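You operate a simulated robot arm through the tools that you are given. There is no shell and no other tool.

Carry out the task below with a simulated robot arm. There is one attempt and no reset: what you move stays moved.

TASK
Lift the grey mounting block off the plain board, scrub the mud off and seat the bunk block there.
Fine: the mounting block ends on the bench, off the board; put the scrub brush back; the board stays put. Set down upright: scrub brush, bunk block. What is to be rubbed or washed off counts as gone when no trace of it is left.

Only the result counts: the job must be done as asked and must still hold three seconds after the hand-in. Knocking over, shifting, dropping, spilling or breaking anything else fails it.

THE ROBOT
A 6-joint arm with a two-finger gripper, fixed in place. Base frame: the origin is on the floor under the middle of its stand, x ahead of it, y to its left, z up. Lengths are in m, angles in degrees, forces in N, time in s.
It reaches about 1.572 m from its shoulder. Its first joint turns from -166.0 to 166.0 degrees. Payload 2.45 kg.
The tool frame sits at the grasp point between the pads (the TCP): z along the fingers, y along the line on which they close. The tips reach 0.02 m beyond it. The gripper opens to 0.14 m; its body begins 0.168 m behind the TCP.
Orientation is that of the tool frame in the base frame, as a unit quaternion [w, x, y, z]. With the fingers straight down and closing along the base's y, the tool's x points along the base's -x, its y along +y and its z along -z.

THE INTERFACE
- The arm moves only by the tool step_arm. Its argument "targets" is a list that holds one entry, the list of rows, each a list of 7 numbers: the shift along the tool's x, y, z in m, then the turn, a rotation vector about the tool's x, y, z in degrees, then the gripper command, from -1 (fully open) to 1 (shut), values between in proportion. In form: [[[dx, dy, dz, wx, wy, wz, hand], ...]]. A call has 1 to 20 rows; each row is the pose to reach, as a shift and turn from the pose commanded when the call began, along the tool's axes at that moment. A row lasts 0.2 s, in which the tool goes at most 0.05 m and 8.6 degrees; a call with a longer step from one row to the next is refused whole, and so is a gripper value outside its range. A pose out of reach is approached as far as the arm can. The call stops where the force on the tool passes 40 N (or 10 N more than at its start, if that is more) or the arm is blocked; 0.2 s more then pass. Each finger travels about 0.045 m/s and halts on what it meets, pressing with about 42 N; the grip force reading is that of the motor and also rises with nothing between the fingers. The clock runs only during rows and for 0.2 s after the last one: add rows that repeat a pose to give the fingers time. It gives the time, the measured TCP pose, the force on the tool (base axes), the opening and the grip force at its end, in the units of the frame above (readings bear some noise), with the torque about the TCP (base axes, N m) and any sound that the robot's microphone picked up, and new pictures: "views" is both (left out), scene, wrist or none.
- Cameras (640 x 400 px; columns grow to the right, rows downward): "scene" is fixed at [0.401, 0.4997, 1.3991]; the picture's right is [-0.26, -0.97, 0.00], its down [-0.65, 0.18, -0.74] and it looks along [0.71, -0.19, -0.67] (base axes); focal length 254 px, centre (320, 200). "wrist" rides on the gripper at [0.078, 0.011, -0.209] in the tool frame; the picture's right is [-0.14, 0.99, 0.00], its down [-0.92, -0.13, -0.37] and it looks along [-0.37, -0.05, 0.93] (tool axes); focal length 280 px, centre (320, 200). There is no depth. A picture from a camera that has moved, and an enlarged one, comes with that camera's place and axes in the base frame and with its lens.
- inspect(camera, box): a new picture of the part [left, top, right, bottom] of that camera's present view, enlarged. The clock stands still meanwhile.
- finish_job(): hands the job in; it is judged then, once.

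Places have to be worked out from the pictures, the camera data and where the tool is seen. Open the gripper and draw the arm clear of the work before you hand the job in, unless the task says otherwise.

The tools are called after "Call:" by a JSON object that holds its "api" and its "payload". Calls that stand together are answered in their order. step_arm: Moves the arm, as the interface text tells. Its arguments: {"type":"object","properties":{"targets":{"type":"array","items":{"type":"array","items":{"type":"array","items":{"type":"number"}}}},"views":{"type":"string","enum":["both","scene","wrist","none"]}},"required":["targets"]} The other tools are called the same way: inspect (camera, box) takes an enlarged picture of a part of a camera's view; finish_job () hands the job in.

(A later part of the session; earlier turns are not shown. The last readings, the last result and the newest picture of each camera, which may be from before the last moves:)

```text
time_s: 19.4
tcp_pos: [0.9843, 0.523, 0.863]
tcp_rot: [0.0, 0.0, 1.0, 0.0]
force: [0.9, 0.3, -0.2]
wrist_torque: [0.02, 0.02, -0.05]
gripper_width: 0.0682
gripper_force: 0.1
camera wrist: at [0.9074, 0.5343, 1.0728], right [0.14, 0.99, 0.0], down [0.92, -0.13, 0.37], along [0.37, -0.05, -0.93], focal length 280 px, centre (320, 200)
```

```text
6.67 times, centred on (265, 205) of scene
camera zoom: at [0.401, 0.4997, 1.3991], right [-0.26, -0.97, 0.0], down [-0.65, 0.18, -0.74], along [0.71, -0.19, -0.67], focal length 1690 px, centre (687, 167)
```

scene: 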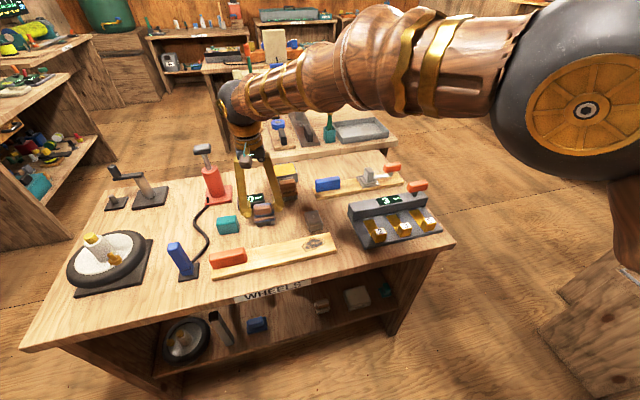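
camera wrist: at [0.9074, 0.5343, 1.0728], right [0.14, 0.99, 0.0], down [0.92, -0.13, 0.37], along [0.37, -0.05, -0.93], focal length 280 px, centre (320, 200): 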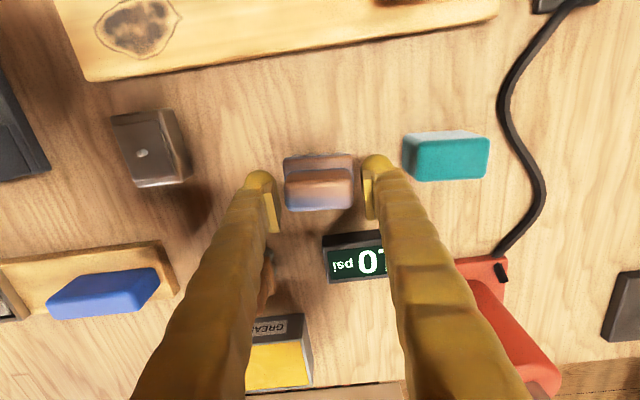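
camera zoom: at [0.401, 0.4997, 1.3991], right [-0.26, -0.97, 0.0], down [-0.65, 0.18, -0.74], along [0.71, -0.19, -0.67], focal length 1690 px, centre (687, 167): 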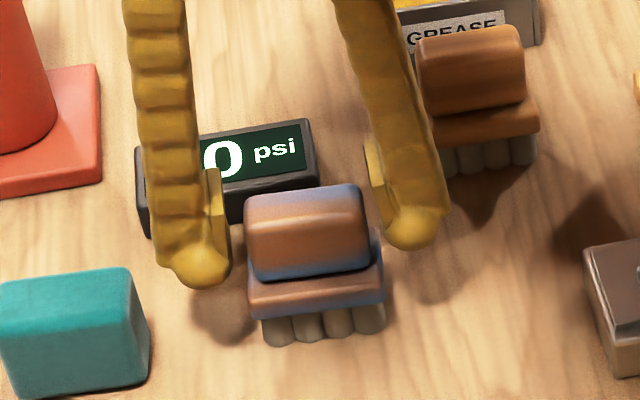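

The fingers straddle the handle, centred within 2 mm. I'll lower 5 mm more and close on the handle.

Call:
{"api": "step_arm", "payload": {"targets": [[[-0.001, -0.001, 0.003, 0, 0, 0, 0.03], [-0.001, -0.001, 0.005, 0, 0, 0, 0.03], [-0.001, -0.001, 0.005, 0, 0, 0, 0.2], [-0.001, -0.001, 0.005, 0, 0, 0, 0.4], [-0.001, -0.001, 0.005, 0, 0, 0, 0.7], [-0.001, -0.001, 0.005, 0, 0, 0, 1], [-0.001, -0.001, 0.005, 0, 0, 0, 1]]], "views": "both"}}

Call:
{"api": "inspect", "payload": {"camera": "wrist", "box": [240, 120, 420, 260]}}

Call:
{"api": "inspect", "payload": {"camera": "scene", "box": [220, 175, 310, 235]}}

```text
time_s: 21.0
tcp_pos: [0.9857, 0.5231, 0.8585]
tcp_rot: [0.0, 0.0, 1.0, 0.0]
force: [-1.2, -0.4, 0.2]
wrist_torque: [-0.04, 0.04, -0.02]
gripper_width: 0.0543
gripper_force: 41.7
camera wrist: at [0.9083, 0.5335, 1.0679], right [0.14, 0.99, 0.0], down [0.92, -0.13, 0.37], along [0.36, -0.05, -0.93], focal length 280 px, centre (320, 200)
```

scene: 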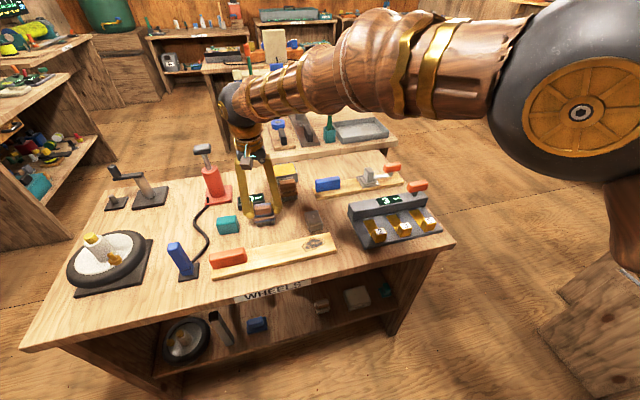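
wrist: 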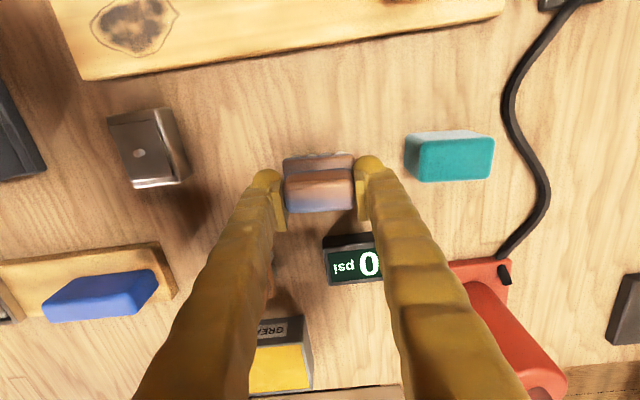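

```text
2.86 times, centred on (330, 190) of wrist
camera zoom: at [0.9083, 0.5335, 1.0679], right [0.14, 0.99, 0.0], down [0.92, -0.13, 0.37], along [0.36, -0.05, -0.93], focal length 801 px, centre (291, 229)
```

zoom: 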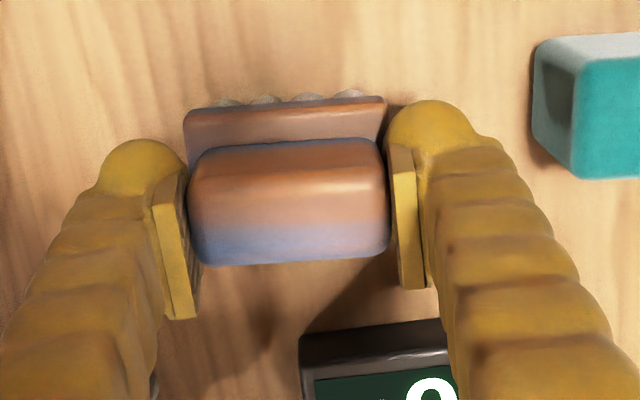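

```text
6.67 times, centred on (265, 205) of scene
camera zoom: at [0.401, 0.4997, 1.3991], right [-0.26, -0.97, 0.0], down [-0.65, 0.18, -0.74], along [0.71, -0.19, -0.67], focal length 1690 px, centre (687, 167)
```

zoom: 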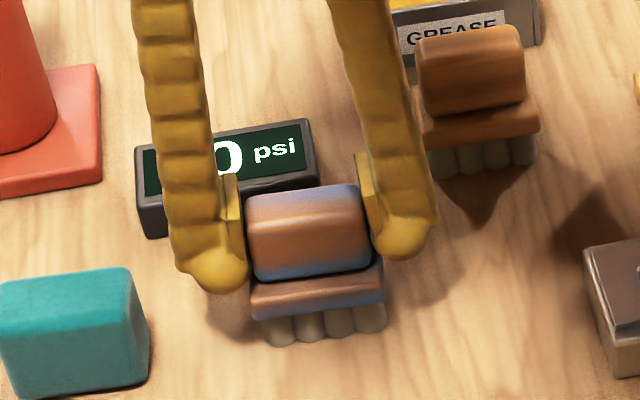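

Gripped the brush handle; home TCP pose is (0.9857, 0.5231, 0.8585). I'll lift it and carry it above the mud at (0.846, 0.400).

Call:
{"api": "step_arm", "payload": {"targets": [[[0, 0, -0.005, 0, 0, 0, 1], [0, 0, -0.02, 0, 0, 0, 1], [0, 0, -0.045, 0, 0, 0, 1], [0, 0, -0.075, 0, 0, 0, 1], [0.03, -0.027, -0.08, 0, 0, 0, 1], [0.06, -0.054, -0.08, 0, 0, 0, 1], [0.09, -0.08, -0.08, 0, 0, 0, 1], [0.12, -0.106, -0.08, 0, 0, 0, 1], [0.14, -0.123, -0.08, 0, 0, 0, 1], [0.14, -0.123, -0.08, 0, 0, 0, 1]]], "views": "both"}}

Call:
{"api": "inspect", "payload": {"camera": "scene", "box": [260, 190, 360, 260]}}

```text
time_s: 23.2
tcp_pos: [0.845, 0.3998, 0.9387]
tcp_rot: [0.001, 0.0, 1.0, 0.0]
force: [0.0, 0.2, -0.1]
wrist_torque: [0.03, 0.02, -0.02]
gripper_width: 0.0533
gripper_force: 42.0
camera wrist: at [0.7668, 0.4103, 1.1483], right [0.14, 0.99, 0.0], down [0.92, -0.13, 0.37], along [0.37, -0.05, -0.93], focal length 280 px, centre (320, 200)
```

scene: 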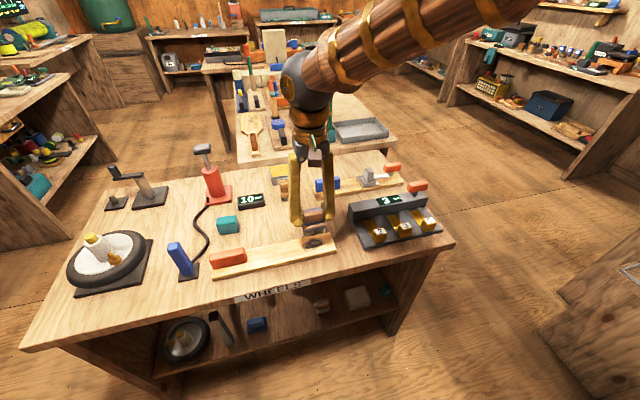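
wrist: 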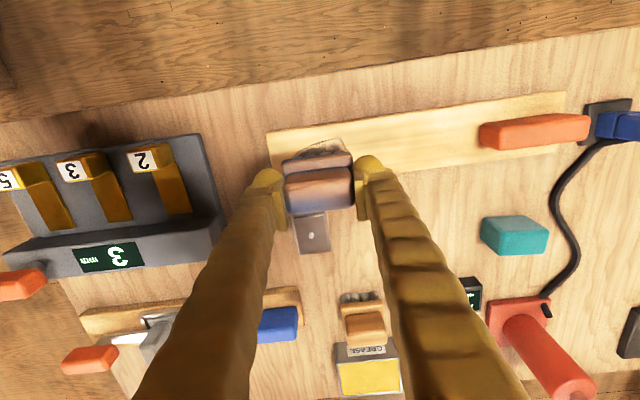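

```text
5.71 times, centred on (310, 225) of scene
camera zoom: at [0.401, 0.4997, 1.3991], right [-0.26, -0.97, 0.0], down [-0.65, 0.18, -0.74], along [0.71, -0.19, -0.67], focal length 1449 px, centre (377, 57)
```

zoom: 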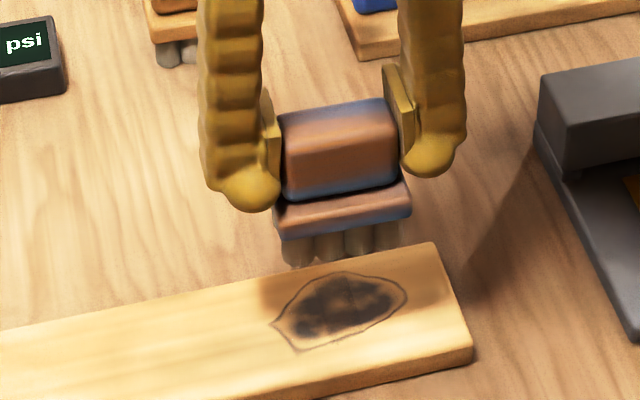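

The brush hangs level above the mud. I'll lower towards contact, expected at TCP z≈0.877.

Call:
{"api": "step_arm", "payload": {"targets": [[[0, 0, 0.02, 0, 0, 0, 1], [0, 0, 0.04, 0, 0, 0, 1], [0, 0, 0.052, 0, 0, 0, 1], [0, 0, 0.056, 0, 0, 0, 1], [0, 0, 0.059, 0, 0, 0, 1], [0, 0, 0.061, 0, 0, 0, 1], [0, 0, 0.061, 0, 0, 0, 1]]], "views": "none"}}

```text
time_s: 24.8
tcp_pos: [0.8447, 0.3995, 0.8774]
tcp_rot: [0.001, -0.001, 1.0, 0.0]
force: [-0.5, 0.0, -0.5]
wrist_torque: [-0.02, 0.01, -0.05]
gripper_width: 0.0536
gripper_force: 41.9
```

No contact yet at z 0.8774; going down 1 mm at a time.

Call:
{"api": "step_arm", "payload": {"targets": [[[0, 0, 0.001, 0, 0, 0, 1], [0, 0, 0.001, 0, 0, 0, 1]]], "views": "none"}}

```text
time_s: 25.4
tcp_pos: [0.8453, 0.3993, 0.8772]
tcp_rot: [0.0, 0.0, 1.0, 0.001]
force: [-0.3, -0.8, -1.4]
wrist_torque: [-0.03, 0.03, 0.03]
gripper_width: 0.0533
gripper_force: 42.1
```

Call:
{"api": "step_arm", "payload": {"targets": [[[0, 0, 0.001, 0, 0, 0, 1], [0, 0, 0.001, 0, 0, 0, 1]]], "views": "none"}}

```text
time_s: 26.0
tcp_pos: [0.8453, 0.4002, 0.8767]
tcp_rot: [-0.001, 0.0, 1.0, -0.001]
force: [-0.1, -1.9, 5.8]
wrist_torque: [-0.26, 0.06, 0.0]
gripper_width: 0.0533
gripper_force: 42.0
```

Light contact of about 6 N. I'll start scrubbing with gentle strokes along the board's length (y).

Call:
{"api": "step_arm", "payload": {"targets": [[[0, 0.01, 0, 0, 0, 0, 1], [0, 0.02, 0, 0, 0, 0, 1], [0, 0.028, 0, 0, 0, 0, 1], [0, 0.015, 0, 0, 0, 0, 1], [0, 0.0, 0, 0, 0, 0, 1], [0, -0.015, 0, 0, 0, 0, 1], [0, -0.025, 0, 0, 0, 0, 1], [0, -0.01, 0, 0, 0, 0, 1], [0, 0.0, 0, 0, 0, 0, 1], [0, 0.0, 0, 0, 0, 0, 1]]], "views": "both"}}

Call:
{"api": "inspect", "payload": {"camera": "scene", "box": [260, 200, 360, 270]}}

```text
time_s: 28.2
tcp_pos: [0.8468, 0.3994, 0.876]
tcp_rot: [0.0, 0.0, 1.0, 0.0]
force: [-1.5, -9.4, 28.3]
wrist_torque: [-0.28, 0.13, 0.0]
gripper_width: 0.0532
gripper_force: 41.5
camera wrist: at [0.7682, 0.4101, 1.0855], right [0.14, 0.99, 0.0], down [0.92, -0.13, 0.37], along [0.37, -0.05, -0.93], focal length 280 px, centre (320, 200)
```

scene: 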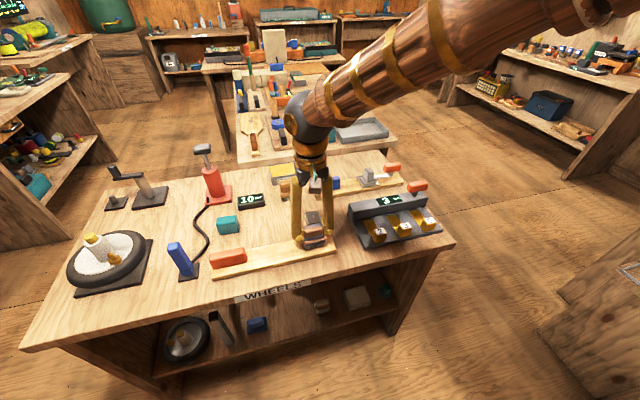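
wrist: 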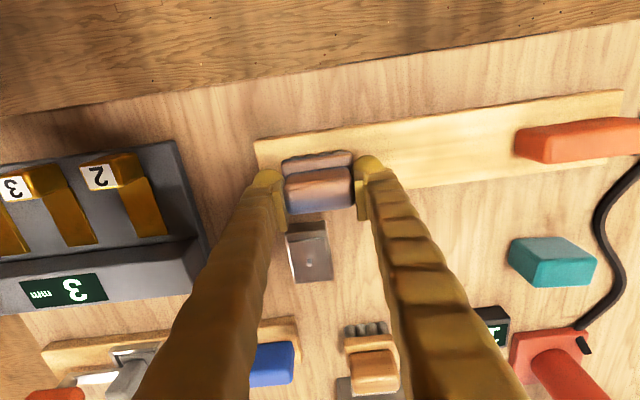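

```text
5.71 times, centred on (310, 235) of scene
camera zoom: at [0.401, 0.4997, 1.3991], right [-0.26, -0.97, 0.0], down [-0.65, 0.18, -0.74], along [0.71, -0.19, -0.67], focal length 1449 px, centre (377, 0)
```

zoom: 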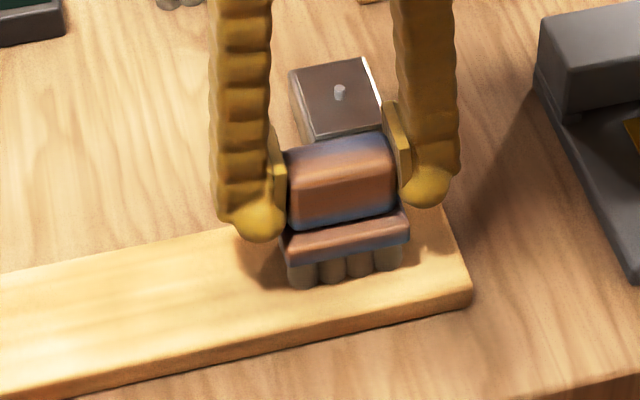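

The force rose to 28 N during the strokes, and the board has not moved. I'll raise the brush by 4 cm to see what is left of the mud.

Call:
{"api": "step_arm", "payload": {"targets": [[[0, 0, -0.005, 0, 0, 0, 1], [0, 0, -0.03, 0, 0, 0, 1], [-0.03, 0.0, -0.06, 0, 0, 0, 1], [-0.06, 0.0, -0.06, 0, 0, 0, 1], [-0.06, 0.0, -0.06, 0, 0, 0, 1]]], "views": "both"}}

Call:
{"api": "inspect", "payload": {"camera": "scene", "box": [270, 210, 360, 270]}}

Call:
{"api": "inspect", "payload": {"camera": "wrist", "box": [240, 20, 440, 160]}}

```text
time_s: 29.4
tcp_pos: [0.9064, 0.3994, 0.9348]
tcp_rot: [0.001, -0.001, 1.0, 0.0]
force: [0.0, 0.1, -0.3]
wrist_torque: [0.01, -0.01, 0.02]
gripper_width: 0.0533
gripper_force: 42.3
camera wrist: at [0.8287, 0.4109, 1.1439], right [0.14, 0.99, 0.0], down [0.92, -0.13, 0.37], along [0.36, -0.05, -0.93], focal length 280 px, centre (320, 200)
```

scene: 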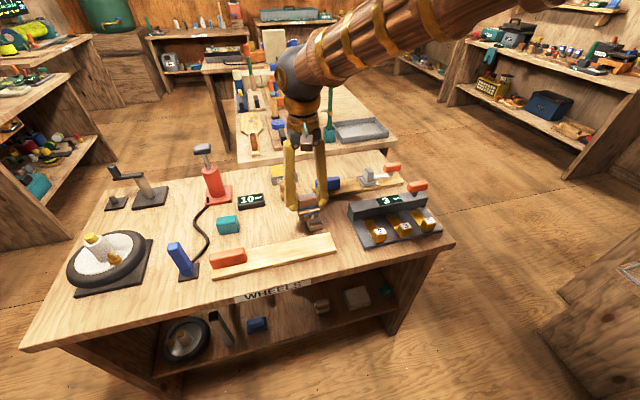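
wrist: 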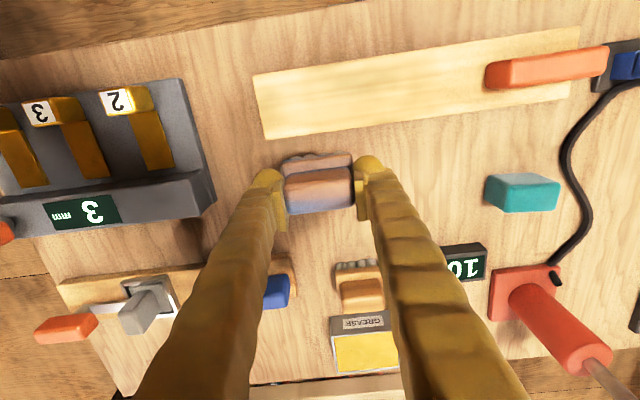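

```text
6.67 times, centred on (315, 240) of scene
camera zoom: at [0.401, 0.4997, 1.3991], right [-0.26, -0.97, 0.0], down [-0.65, 0.18, -0.74], along [0.71, -0.19, -0.67], focal length 1690 px, centre (353, -67)
```

zoom: 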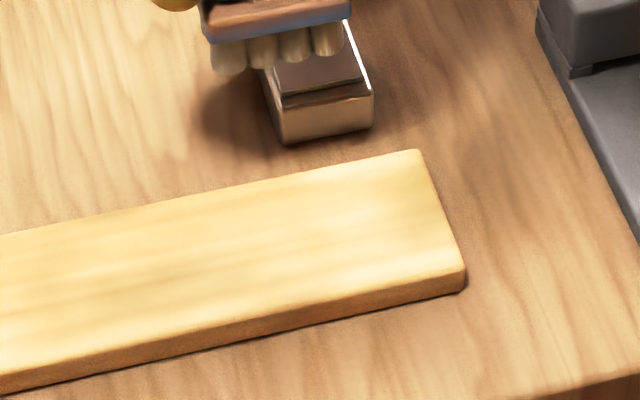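

```text
2.86 times, centred on (340, 90) of wrist
camera zoom: at [0.8287, 0.4109, 1.1439], right [0.14, 0.99, 0.0], down [0.92, -0.13, 0.37], along [0.36, -0.05, -0.93], focal length 801 px, centre (263, 514)
```

zoom: 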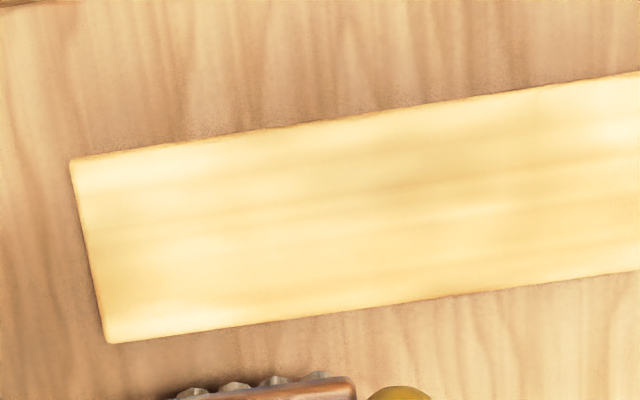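

The board now looks clean with no outline left. I'll zoom closer to be sure no trace remains.

Call:
{"api": "inspect", "payload": {"camera": "wrist", "box": [250, 60, 350, 140]}}

Call:
{"api": "inspect", "payload": {"camera": "scene", "box": [290, 225, 345, 260]}}

```text
5.00 times, centred on (300, 100) of wrist
camera zoom: at [0.8287, 0.4109, 1.1439], right [0.14, 0.99, 0.0], down [0.92, -0.13, 0.37], along [0.36, -0.05, -0.93], focal length 1402 px, centre (420, 700)
```

zoom: 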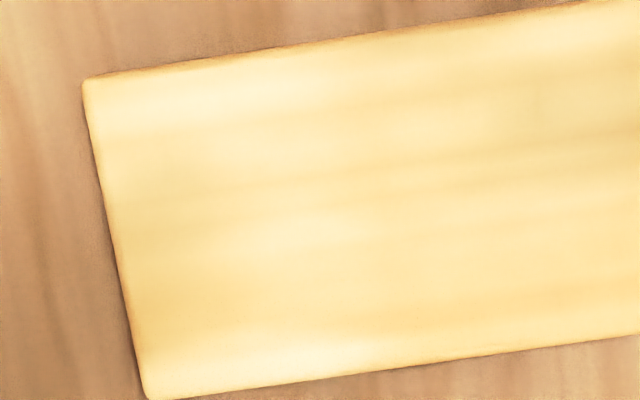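

```text
11.43 times, centred on (318, 242) of scene
camera zoom: at [0.401, 0.4997, 1.3991], right [-0.26, -0.97, 0.0], down [-0.65, 0.18, -0.74], along [0.71, -0.19, -0.67], focal length 2897 px, centre (349, -286)
```

zoom: 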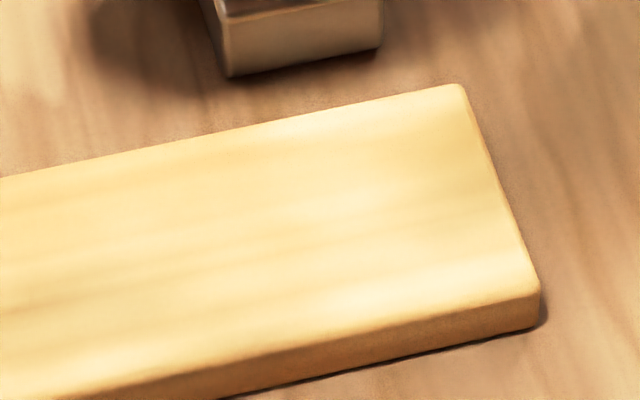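

The board is spotless. Next I return the brush to its original place at (0.9857, 0.5231), stopping a few mm above the bench.

Call:
{"api": "step_arm", "payload": {"targets": [[[-0.016, 0.025, 0, 0, 0, 0, 1], [-0.032, 0.05, 0, 0, 0, 0, 1], [-0.048, 0.075, 0, 0, 0, 0, 1], [-0.064, 0.1, 0, 0, 0, 0, 1], [-0.08, 0.123, 0, 0, 0, 0, 1], [-0.08, 0.123, 0.02, 0, 0, 0, 1], [-0.08, 0.123, 0.045, 0, 0, 0, 1], [-0.08, 0.123, 0.065, 0, 0, 0, 1], [-0.08, 0.123, 0.071, 0, 0, 0, 1], [-0.08, 0.123, 0.073, 0, 0, 0, 1], [-0.08, 0.123, 0.073, 0, 0, 0, 1]]], "views": "both"}}

Call:
{"api": "inspect", "payload": {"camera": "scene", "box": [220, 175, 310, 235]}}

```text
time_s: 31.8
tcp_pos: [0.986, 0.5234, 0.8632]
tcp_rot: [0.0, 0.0, 1.0, 0.0]
force: [0.0, 0.0, -0.6]
wrist_torque: [0.0, 0.02, 0.01]
gripper_width: 0.0533
gripper_force: 41.9
camera wrist: at [0.9089, 0.534, 1.0724], right [0.14, 0.99, 0.0], down [0.92, -0.13, 0.37], along [0.37, -0.05, -0.93], focal length 280 px, centre (320, 200)
```

scene: 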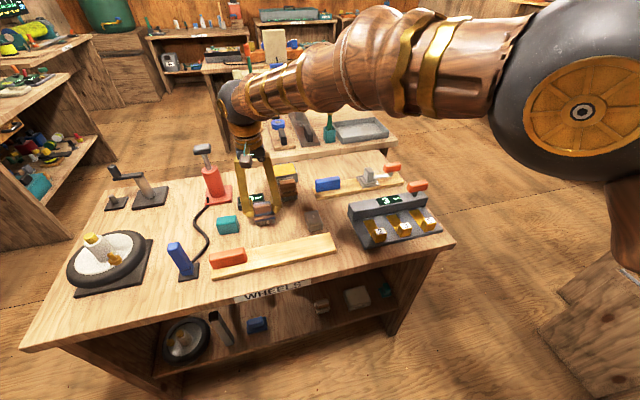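
wrist: 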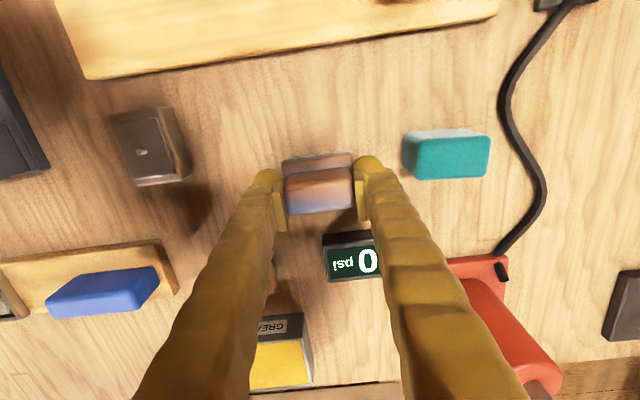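

```text
6.67 times, centred on (265, 205) of scene
camera zoom: at [0.401, 0.4997, 1.3991], right [-0.26, -0.97, 0.0], down [-0.65, 0.18, -0.74], along [0.71, -0.19, -0.67], focal length 1690 px, centre (687, 167)
```

zoom: 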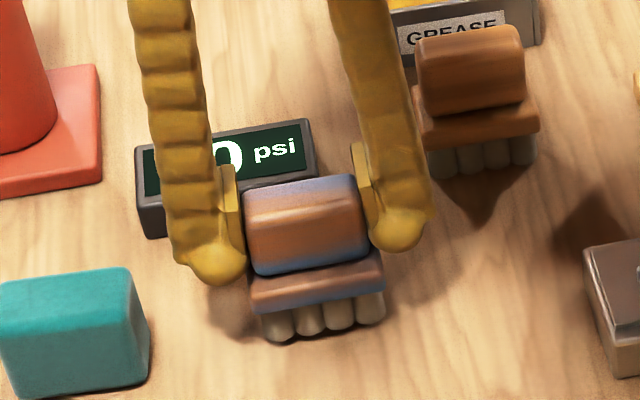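

The brush is back over its spot, about 4 mm above the bench. I'll lower it gently until contact.

Call:
{"api": "step_arm", "payload": {"targets": [[[0, 0, 0.0015, 0, 0, 0, 1], [0, 0, 0.003, 0, 0, 0, 1], [0, 0, 0.003, 0, 0, 0, 1]]], "views": "none"}}

```text
time_s: 32.6
tcp_pos: [0.9864, 0.5229, 0.8585]
tcp_rot: [0.0, 0.0, 1.0, 0.0]
force: [-0.2, -0.8, -0.6]
wrist_torque: [-0.02, -0.02, 0.01]
gripper_width: 0.0532
gripper_force: 42.6
```

Call:
{"api": "step_arm", "payload": {"targets": [[[0, 0, 0.001, 0, 0, 0, 1], [0, 0, 0.001, 0, 0, 0, 1]]], "views": "none"}}

```text
time_s: 33.2
tcp_pos: [0.9862, 0.5226, 0.8598]
tcp_rot: [0.0, -0.001, 1.0, 0.0]
force: [0.7, 0.3, -0.1]
wrist_torque: [0.01, -0.03, 0.0]
gripper_width: 0.0535
gripper_force: 42.0
```

No clear contact yet; another millimetre.

Call:
{"api": "step_arm", "payload": {"targets": [[[0, 0, 0.001, 0, 0, 0, 1], [0, 0, 0.001, 0, 0, 0, 1]]], "views": "none"}}

```text
time_s: 33.8
tcp_pos: [0.9869, 0.5223, 0.8589]
tcp_rot: [0.0, 0.0, 1.0, 0.0]
force: [-1.1, -0.3, 4.8]
wrist_torque: [0.01, 0.04, 0.0]
gripper_width: 0.0533
gripper_force: 41.9
```

Contact at about 5 N: the brush stands on the bench. I'll open to about 7 cm and rise 11 cm.

Call:
{"api": "step_arm", "payload": {"targets": [[[0, 0, -0.0005, 0, 0, 0, 0.7], [0, 0, -0.0005, 0, 0, 0, 0.3], [0, 0, -0.0005, 0, 0, 0, 0.1], [0, 0, -0.0005, 0, 0, 0, 0.0], [0, 0, -0.0005, 0, 0, 0, 0.0], [0, 0, -0.015, 0, 0, 0, 0.0], [0, 0, -0.05, 0, 0, 0, 0.0], [0, 0, -0.09, 0, 0, 0, 0.0], [0, 0, -0.12, 0, 0, 0, 0.0], [0, 0, -0.12, 0, 0, 0, 0.0]]], "views": "both"}}

Call:
{"api": "inspect", "payload": {"camera": "scene", "box": [210, 175, 310, 240]}}

Call:
{"api": "inspect", "payload": {"camera": "wrist", "box": [280, 80, 480, 220]}}

```text
time_s: 36.0
tcp_pos: [0.9852, 0.5223, 0.9782]
tcp_rot: [0.001, 0.0, 1.0, 0.0]
force: [0.3, -0.4, -0.4]
wrist_torque: [0.0, -0.03, 0.0]
gripper_width: 0.0702
gripper_force: 0.1
camera wrist: at [0.9074, 0.5326, 1.1876], right [0.14, 0.99, 0.0], down [0.92, -0.13, 0.37], along [0.37, -0.05, -0.93], focal length 280 px, centre (320, 200)
```

scene: 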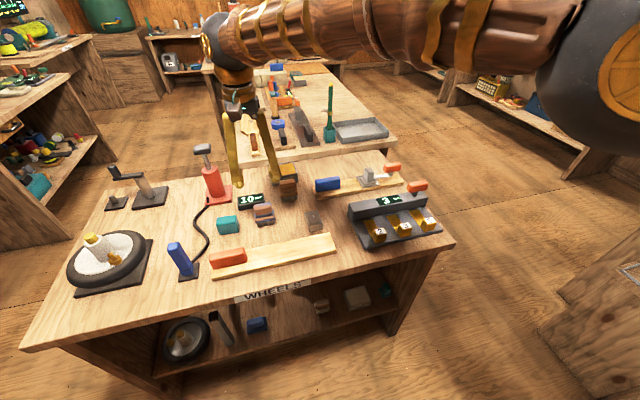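
wrist: 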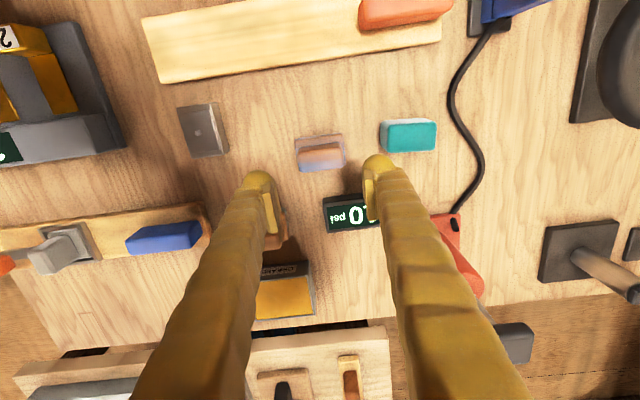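

```text
6.15 times, centred on (260, 208) of scene
camera zoom: at [0.401, 0.4997, 1.3991], right [-0.26, -0.97, 0.0], down [-0.65, 0.18, -0.74], along [0.71, -0.19, -0.67], focal length 1560 px, centre (689, 154)
```

zoom: 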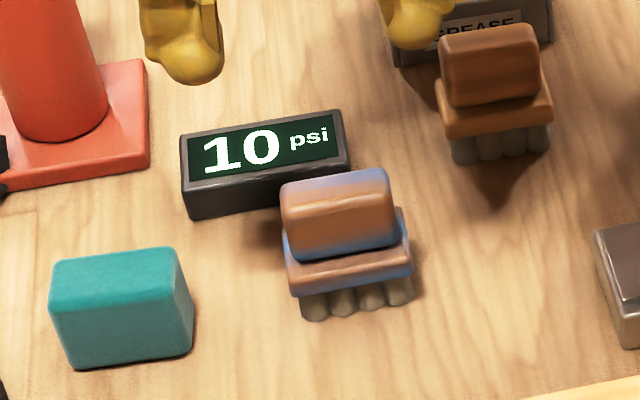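

```text
2.86 times, centred on (380, 150) of wrist
camera zoom: at [0.9074, 0.5326, 1.1876], right [0.14, 0.99, 0.0], down [0.92, -0.13, 0.37], along [0.37, -0.05, -0.93], focal length 801 px, centre (149, 343)
```

zoom: 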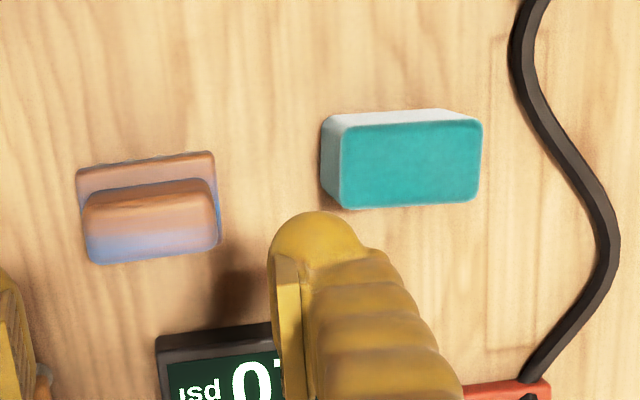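

The brush is back in place upright. The teal bunk block is centred near (0.980, 0.637), about 3.8 × 5.8 × 4 cm, yawed about −5°. The hose lies close on its +y side, so I'll grip it along its short side (x), which means turning the tool about −85° above it.

Call:
{"api": "step_arm", "payload": {"targets": [[[0, 0.01, -0.025, 0, 0, -7, -0.1], [0, 0.02, -0.05, 0, 0, -14, -0.1], [0, 0.03, -0.05, 0, 0, -21, -0.1], [0, 0.04, -0.05, 0, 0, -28, -0.1], [0, 0.05, -0.05, 0, 0, -35, -0.1], [0, 0.06, -0.05, 0, 0, -42, -0.1], [0, 0.07, -0.05, 0, 0, -49, -0.1], [0.001, 0.08, -0.05, 0, 0, -56, -0.1], [0.002, 0.09, -0.05, 0, 0, -63, -0.1], [0.003, 0.1, -0.05, 0, 0, -70, -0.1], [0.004, 0.11, -0.05, 0, 0, -78, -0.1], [0.005, 0.1147, -0.05, 0, 0, -85.4, -0.1], [0.005, 0.1147, -0.05, 0, 0, -85.4, -0.1]]], "views": "both"}}

Call:
{"api": "inspect", "payload": {"camera": "wrist", "box": [240, 100, 420, 240]}}

```text
time_s: 38.8
tcp_pos: [0.9802, 0.638, 1.0282]
tcp_rot: [0.001, -0.679, 0.734, 0.0]
force: [0.4, -0.5, 0.4]
wrist_torque: [0.0, -0.02, 0.0]
gripper_width: 0.077
gripper_force: 0.2
camera wrist: at [0.9642, 0.5606, 1.2364], right [-0.98, 0.22, 0.0], down [0.2, 0.91, 0.37], along [0.08, 0.36, -0.93], focal length 280 px, centre (320, 200)
```

scene: 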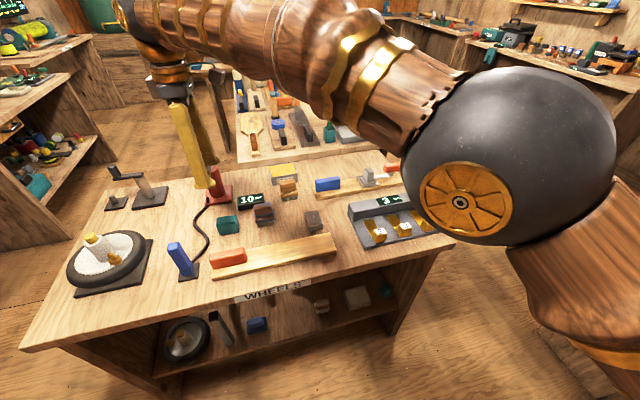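
wrist: 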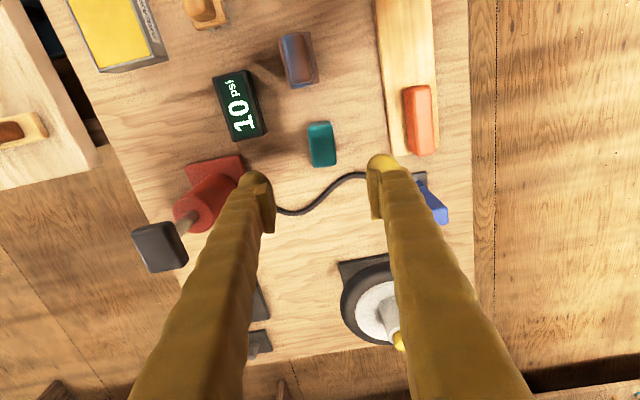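

```text
2.86 times, centred on (330, 170) of wrist
camera zoom: at [0.9642, 0.5606, 1.2364], right [-0.98, 0.22, 0.0], down [0.2, 0.91, 0.37], along [0.08, 0.36, -0.93], focal length 801 px, centre (291, 286)
```

zoom: 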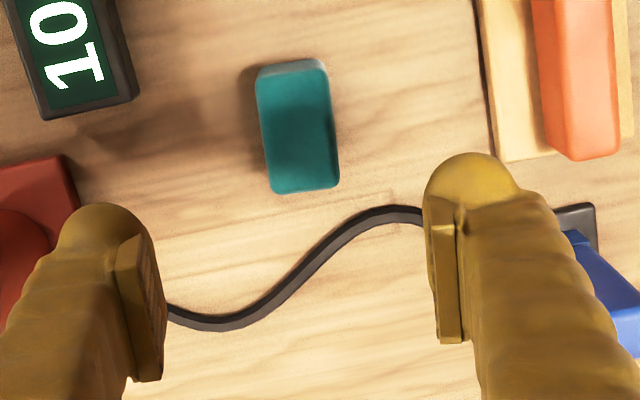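

From this side the bunk block centre is at (0.977, 0.638), and both fingers clear the pump base, gauge and hose. I'll descend to z≈0.88 first and check.

Call:
{"api": "step_arm", "payload": {"targets": [[[0, 0.003, 0.03, 0, 0, 0, -0.05], [0, 0.003, 0.06, 0, 0, 0, -0.05], [0, 0.003, 0.09, 0, 0, 0, -0.05], [0, 0.003, 0.12, 0, 0, 0, -0.05], [0, 0.003, 0.145, 0, 0, 0, -0.05], [0, 0.003, 0.145, 0, 0, 0, -0.05]]], "views": "both"}}

Call:
{"api": "inspect", "payload": {"camera": "wrist", "box": [220, 100, 420, 260]}}

Call:
{"api": "inspect", "payload": {"camera": "scene", "box": [180, 160, 290, 250]}}

```text
time_s: 40.2
tcp_pos: [0.9765, 0.6382, 0.8828]
tcp_rot: [-0.001, -0.678, 0.735, 0.0]
force: [-0.3, 0.0, -1.2]
wrist_torque: [-0.04, -0.01, -0.02]
gripper_width: 0.0735
gripper_force: 0.1
camera wrist: at [0.9604, 0.561, 1.0906], right [-0.98, 0.22, 0.0], down [0.2, 0.91, 0.37], along [0.08, 0.36, -0.93], focal length 280 px, centre (320, 200)
```

scene: 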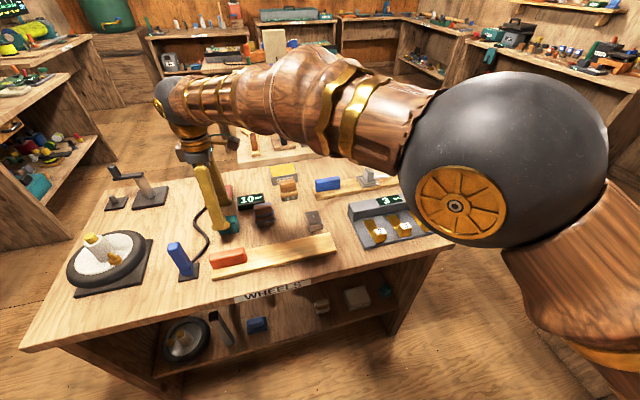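
wrist: 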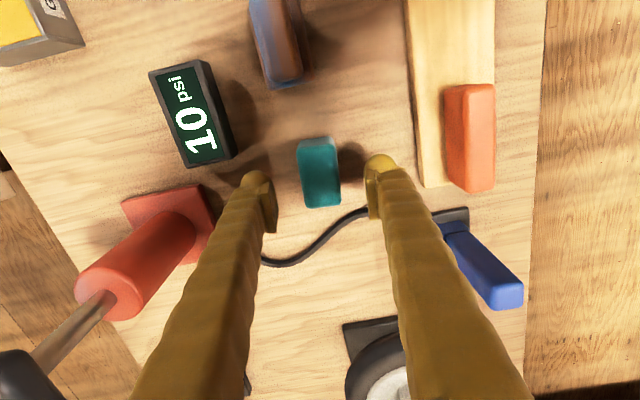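

```text
2.50 times, centred on (320, 180) of wrist
camera zoom: at [0.9604, 0.561, 1.0906], right [-0.98, 0.22, 0.0], down [0.2, 0.91, 0.37], along [0.08, 0.36, -0.93], focal length 701 px, centre (320, 250)
```

zoom: 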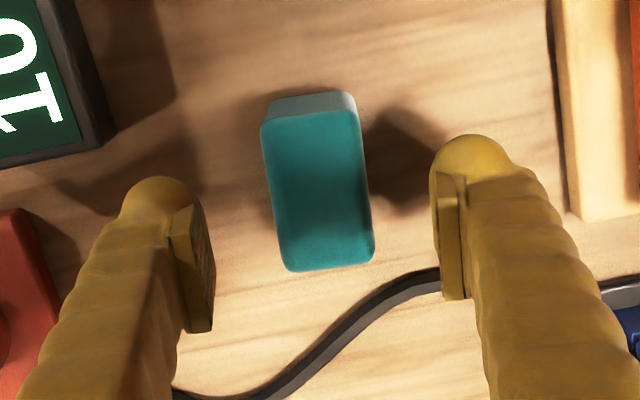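

```text
4.44 times, centred on (235, 205) of scene
camera zoom: at [0.401, 0.4997, 1.3991], right [-0.26, -0.97, 0.0], down [-0.65, 0.18, -0.74], along [0.71, -0.19, -0.67], focal length 1127 px, centre (698, 178)
```

zoom: 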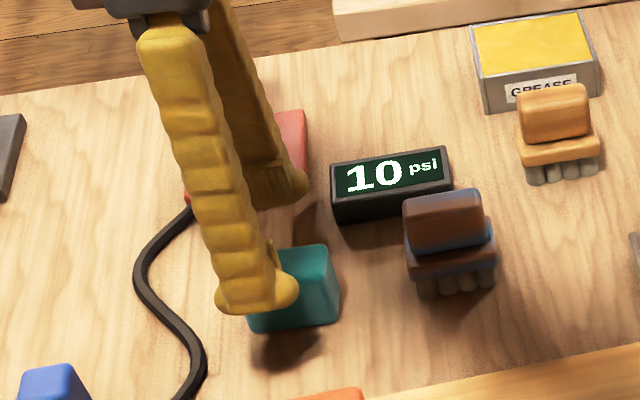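

Centred nicely over the bunk block. Descending to z≈0.829 with the fingers on its x sides, then closing.

Call:
{"api": "step_arm", "payload": {"targets": [[[0, 0, 0.02, 0, 0, 0, -0.05], [0, 0, 0.04, 0, 0, 0, -0.05], [0, 0, 0.05, 0, 0, 0, -0.05], [0, 0, 0.054, 0, 0, 0, -0.05], [0, 0, 0.054, 0, 0, 0, -0.05]]], "views": "both"}}

Call:
{"api": "inspect", "payload": {"camera": "wrist", "box": [220, 100, 420, 260]}}

Call:
{"api": "inspect", "payload": {"camera": "scene", "box": [180, 170, 290, 250]}}

```text
time_s: 41.4
tcp_pos: [0.9775, 0.6379, 0.8278]
tcp_rot: [0.0, -0.678, 0.735, 0.001]
force: [0.4, -0.5, -0.7]
wrist_torque: [0.02, -0.01, -0.02]
gripper_width: 0.0734
gripper_force: 0.1
camera wrist: at [0.9611, 0.5613, 1.038], right [-0.98, 0.22, 0.0], down [0.2, 0.91, 0.37], along [0.08, 0.36, -0.93], focal length 280 px, centre (320, 200)
```

scene: 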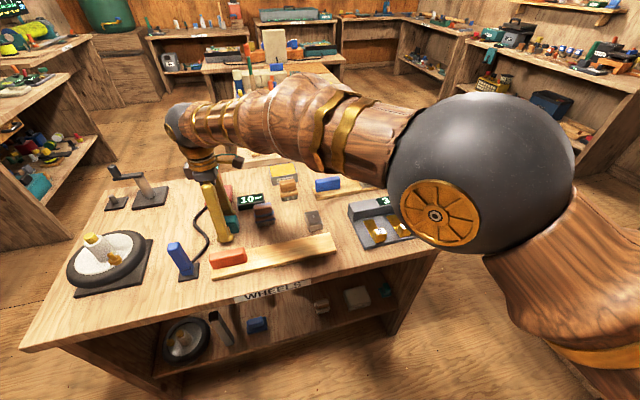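
wrist: 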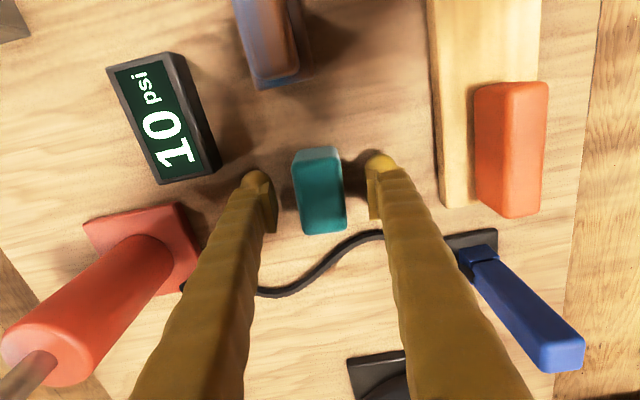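

```text
2.50 times, centred on (320, 180) of wrist
camera zoom: at [0.9611, 0.5613, 1.038], right [-0.98, 0.22, 0.0], down [0.2, 0.91, 0.37], along [0.08, 0.36, -0.93], focal length 701 px, centre (320, 250)
```

zoom: 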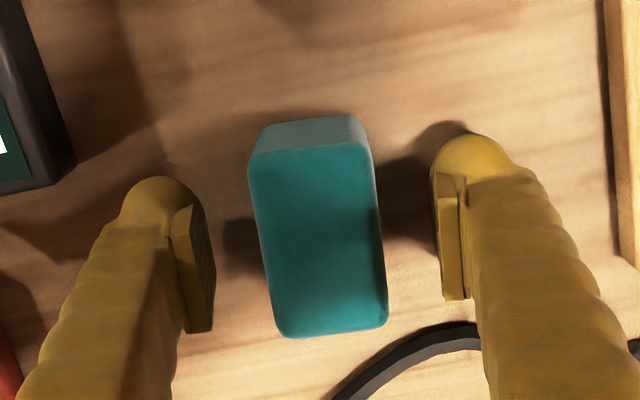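

```text
5.00 times, centred on (235, 210) of scene
camera zoom: at [0.401, 0.4997, 1.3991], right [-0.26, -0.97, 0.0], down [-0.65, 0.18, -0.74], along [0.71, -0.19, -0.67], focal length 1268 px, centre (745, 150)
```

zoom: 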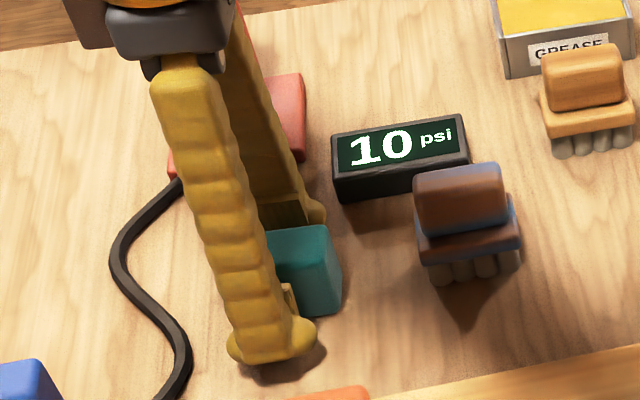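

The block sits right between the pads. Closing the gripper.

Call:
{"api": "step_arm", "payload": {"targets": [[[0, 0, 0, 0, 0, 0, 0.2], [0, 0, 0, 0, 0, 0, 0.4], [0, 0, 0, 0, 0, 0, 0.6], [0, 0, 0, 0, 0, 0, 1], [0, 0, 0, 0, 0, 0, 1], [0, 0, 0, 0, 0, 0, 1]]], "views": "wrist"}}

Call:
{"api": "inspect", "payload": {"camera": "wrist", "box": [220, 100, 420, 260]}}

```text
time_s: 42.8
tcp_pos: [0.9776, 0.6381, 0.829]
tcp_rot: [0.0, -0.678, 0.735, 0.0]
force: [0.6, 0.5, 0.4]
wrist_torque: [-0.03, 0.03, -0.02]
gripper_width: 0.0349
gripper_force: 42.5
camera wrist: at [0.9611, 0.5613, 1.0382], right [-0.98, 0.22, 0.0], down [0.2, 0.91, 0.37], along [0.08, 0.36, -0.93], focal length 280 px, centre (320, 200)
```

wrist: 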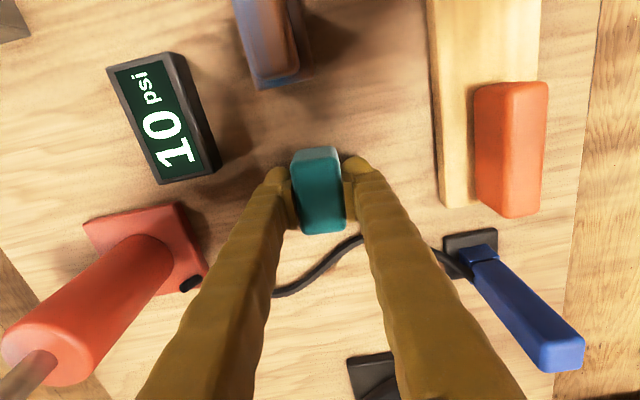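

```text
2.50 times, centred on (320, 180) of wrist
camera zoom: at [0.9611, 0.5613, 1.0382], right [-0.98, 0.22, 0.0], down [0.2, 0.91, 0.37], along [0.08, 0.36, -0.93], focal length 701 px, centre (320, 250)
```

zoom: 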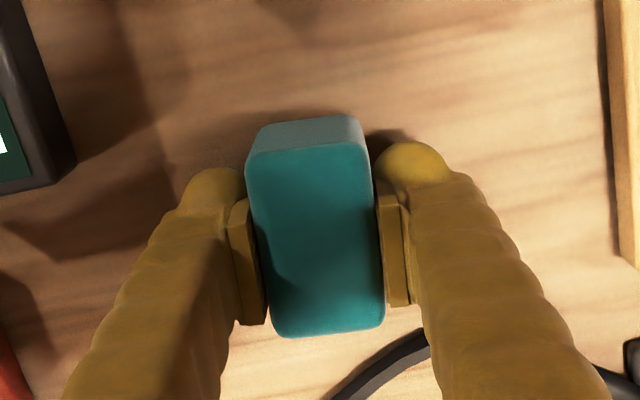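

Gripped at 3.5 cm; grip height is TCP z 0.829 with the block on the bench. I'll lift 12 cm, then carry it over the board to (0.845, 0.390) while turning −4.6° to line up with the board.

Call:
{"api": "step_arm", "payload": {"targets": [[[0, 0, -0.005, 0, 0, 0, 1], [0, 0, -0.02, 0, 0, 0, 1], [0, 0, -0.05, 0, 0, 0, 1], [0, 0, -0.085, 0, 0, 0, 1], [0, 0, -0.12, 0, 0, 0, 1], [0.032, 0.014, -0.12, 0, 0, -0.6, 1], [0.064, 0.028, -0.12, 0, 0, -1.2, 1], [0.097, 0.042, -0.12, 0, 0, -1.8, 1], [0.129, 0.056, -0.12, 0, 0, -2.4, 1], [0.161, 0.07, -0.12, 0, 0, -3.0, 1], [0.194, 0.084, -0.12, 0, 0, -3.6, 1], [0.226, 0.098, -0.12, 0, 0, -4.2, 1], [0.258, 0.1122, -0.12, 0, 0, -4.6, 1], [0.258, 0.1122, -0.12, 0, 0, -4.6, 1]]], "views": "both"}}

Call:
{"api": "inspect", "payload": {"camera": "scene", "box": [250, 180, 360, 265]}}

Call:
{"api": "inspect", "payload": {"camera": "wrist", "box": [220, 80, 420, 240]}}

```text
time_s: 45.8
tcp_pos: [0.8445, 0.3863, 0.9491]
tcp_rot: [-0.001, 0.707, -0.707, -0.001]
force: [-0.1, 0.5, -1.5]
wrist_torque: [-0.01, -0.01, -0.03]
gripper_width: 0.0348
gripper_force: 41.9
camera wrist: at [0.8346, 0.3084, 1.158], right [-0.99, 0.14, 0.0], down [0.13, 0.92, 0.37], along [0.05, 0.36, -0.93], focal length 280 px, centre (320, 200)
```

scene: 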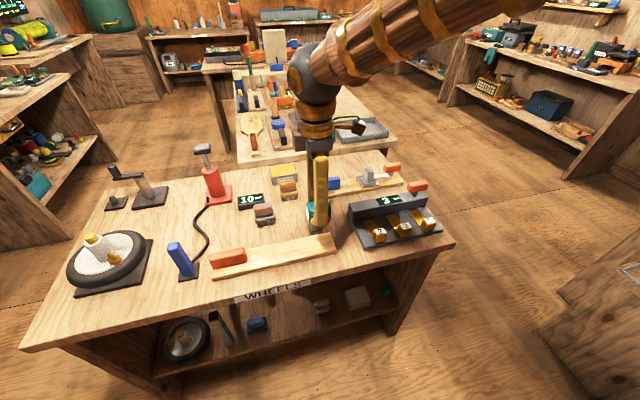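
wrist: 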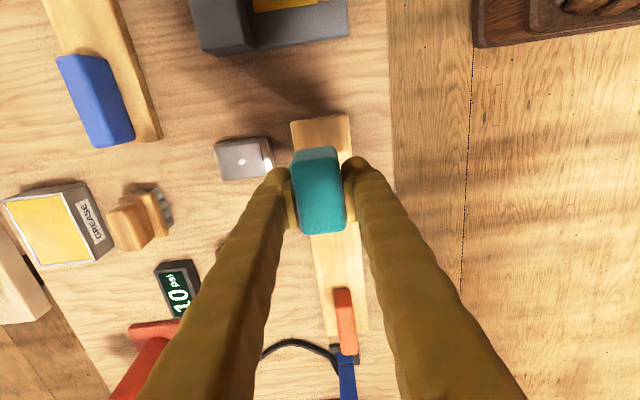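

```text
4.71 times, centred on (305, 222) of scene
camera zoom: at [0.401, 0.4997, 1.3991], right [-0.26, -0.97, 0.0], down [-0.65, 0.18, -0.74], along [0.71, -0.19, -0.67], focal length 1193 px, centre (391, 94)
```

zoom: 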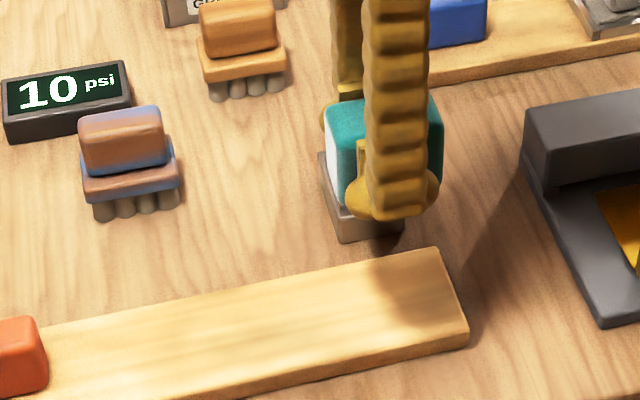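

```text
2.50 times, centred on (320, 160) of wrist
camera zoom: at [0.8346, 0.3084, 1.158], right [-0.99, 0.14, 0.0], down [0.13, 0.92, 0.37], along [0.05, 0.36, -0.93], focal length 701 px, centre (320, 300)
```

zoom: 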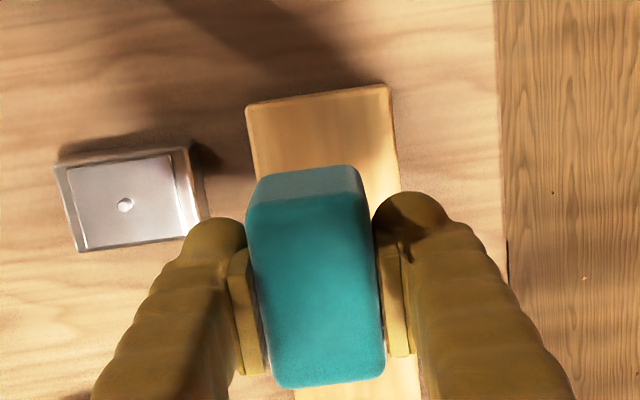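

The bunk block is over the board, level and aligned. I'll nudge 6 mm in +y (towards the mud's former centre) and lower to about 6 mm above contact.

Call:
{"api": "step_arm", "payload": {"targets": [[[-0.006, 0, 0.02, 0, 0, 0, 1], [-0.006, 0, 0.05, 0, 0, 0, 1], [-0.006, 0, 0.08, 0, 0, 0, 1], [-0.006, 0, 0.092, 0, 0, 0, 1], [-0.006, 0, 0.096, 0, 0, 0, 1], [-0.006, 0, 0.096, 0, 0, 0, 1]]], "views": "both"}}

Call:
{"api": "inspect", "payload": {"camera": "scene", "box": [270, 190, 370, 265]}}

Call:
{"api": "inspect", "payload": {"camera": "wrist", "box": [200, 80, 440, 240]}}

```text
time_s: 47.2
tcp_pos: [0.8449, 0.3955, 0.8524]
tcp_rot: [0.001, 0.707, -0.707, 0.0]
force: [0.4, 0.5, -0.8]
wrist_torque: [0.01, 0.01, -0.01]
gripper_width: 0.0345
gripper_force: 42.2
camera wrist: at [0.8345, 0.3176, 1.0605], right [-0.99, 0.14, 0.0], down [0.13, 0.92, 0.37], along [0.05, 0.36, -0.93], focal length 280 px, centre (320, 200)
```

scene: 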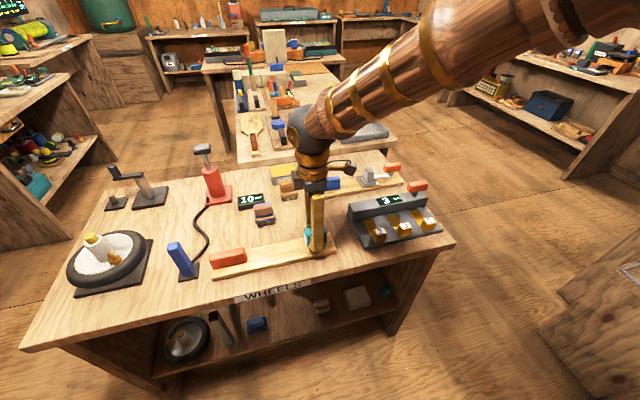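
wrist: 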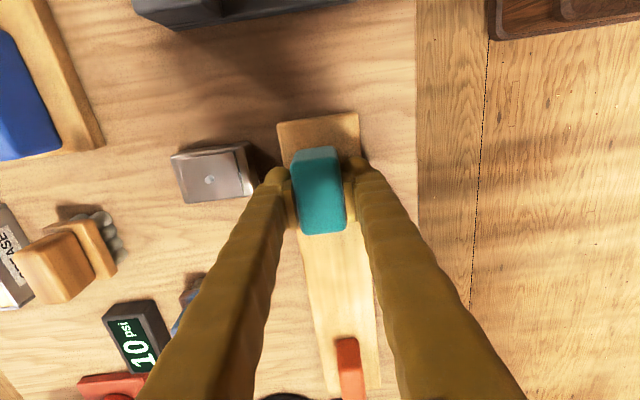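

```text
5.33 times, centred on (320, 228) of scene
camera zoom: at [0.401, 0.4997, 1.3991], right [-0.26, -0.97, 0.0], down [-0.65, 0.18, -0.74], along [0.71, -0.19, -0.67], focal length 1352 px, centre (320, 53)
```

zoom: 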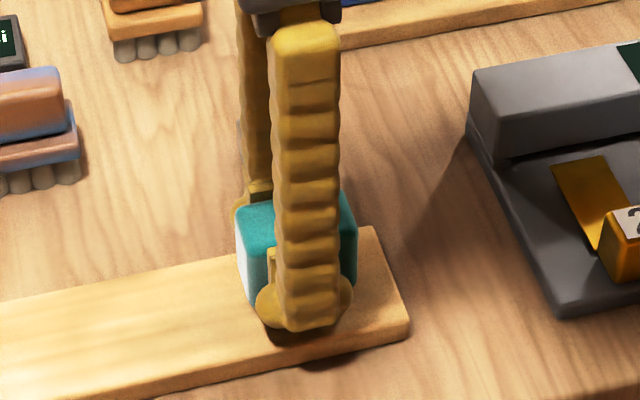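

```text
2.50 times, centred on (320, 160) of wrist
camera zoom: at [0.8345, 0.3176, 1.0605], right [-0.99, 0.14, 0.0], down [0.13, 0.92, 0.37], along [0.05, 0.36, -0.93], focal length 701 px, centre (320, 300)
```

zoom: 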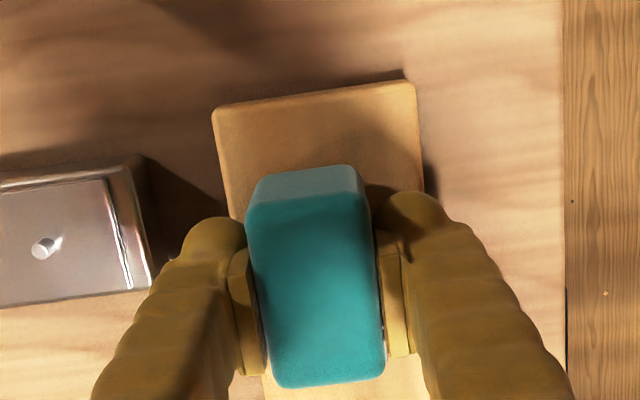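

The block is over the cleaned spot at (0.845, 0.3955). Lowering gently towards contact.

Call:
{"api": "step_arm", "payload": {"targets": [[[0, 0, 0.002, 0, 0, 0, 1], [0, 0, 0.004, 0, 0, 0, 1], [0, 0, 0.004, 0, 0, 0, 1]]], "views": "none"}}

```text
time_s: 48.0
tcp_pos: [0.8453, 0.3964, 0.8482]
tcp_rot: [-0.001, -0.707, 0.707, 0.0]
force: [0.1, -0.7, -0.6]
wrist_torque: [0.02, -0.01, -0.01]
gripper_width: 0.0348
gripper_force: 41.8
```

Call:
{"api": "step_arm", "payload": {"targets": [[[0, 0, 0.001, 0, 0, 0, 1], [0, 0, 0.001, 0, 0, 0, 1]]], "views": "none"}}

```text
time_s: 48.6
tcp_pos: [0.8454, 0.3954, 0.8479]
tcp_rot: [0.0, -0.707, 0.707, 0.0]
force: [0.5, 0.8, -1.1]
wrist_torque: [-0.03, -0.03, 0.0]
gripper_width: 0.0346
gripper_force: 42.2
```

Still free; another millimetre down.

Call:
{"api": "step_arm", "payload": {"targets": [[[0, 0, 0.001, 0, 0, 0, 1], [0, 0, 0.001, 0, 0, 0, 1]]], "views": "none"}}

```text
time_s: 49.2
tcp_pos: [0.8464, 0.3951, 0.8484]
tcp_rot: [0.0, 0.708, -0.707, 0.0]
force: [-4.6, -0.1, 7.8]
wrist_torque: [-0.11, 0.13, -0.02]
gripper_width: 0.0347
gripper_force: 41.6
```

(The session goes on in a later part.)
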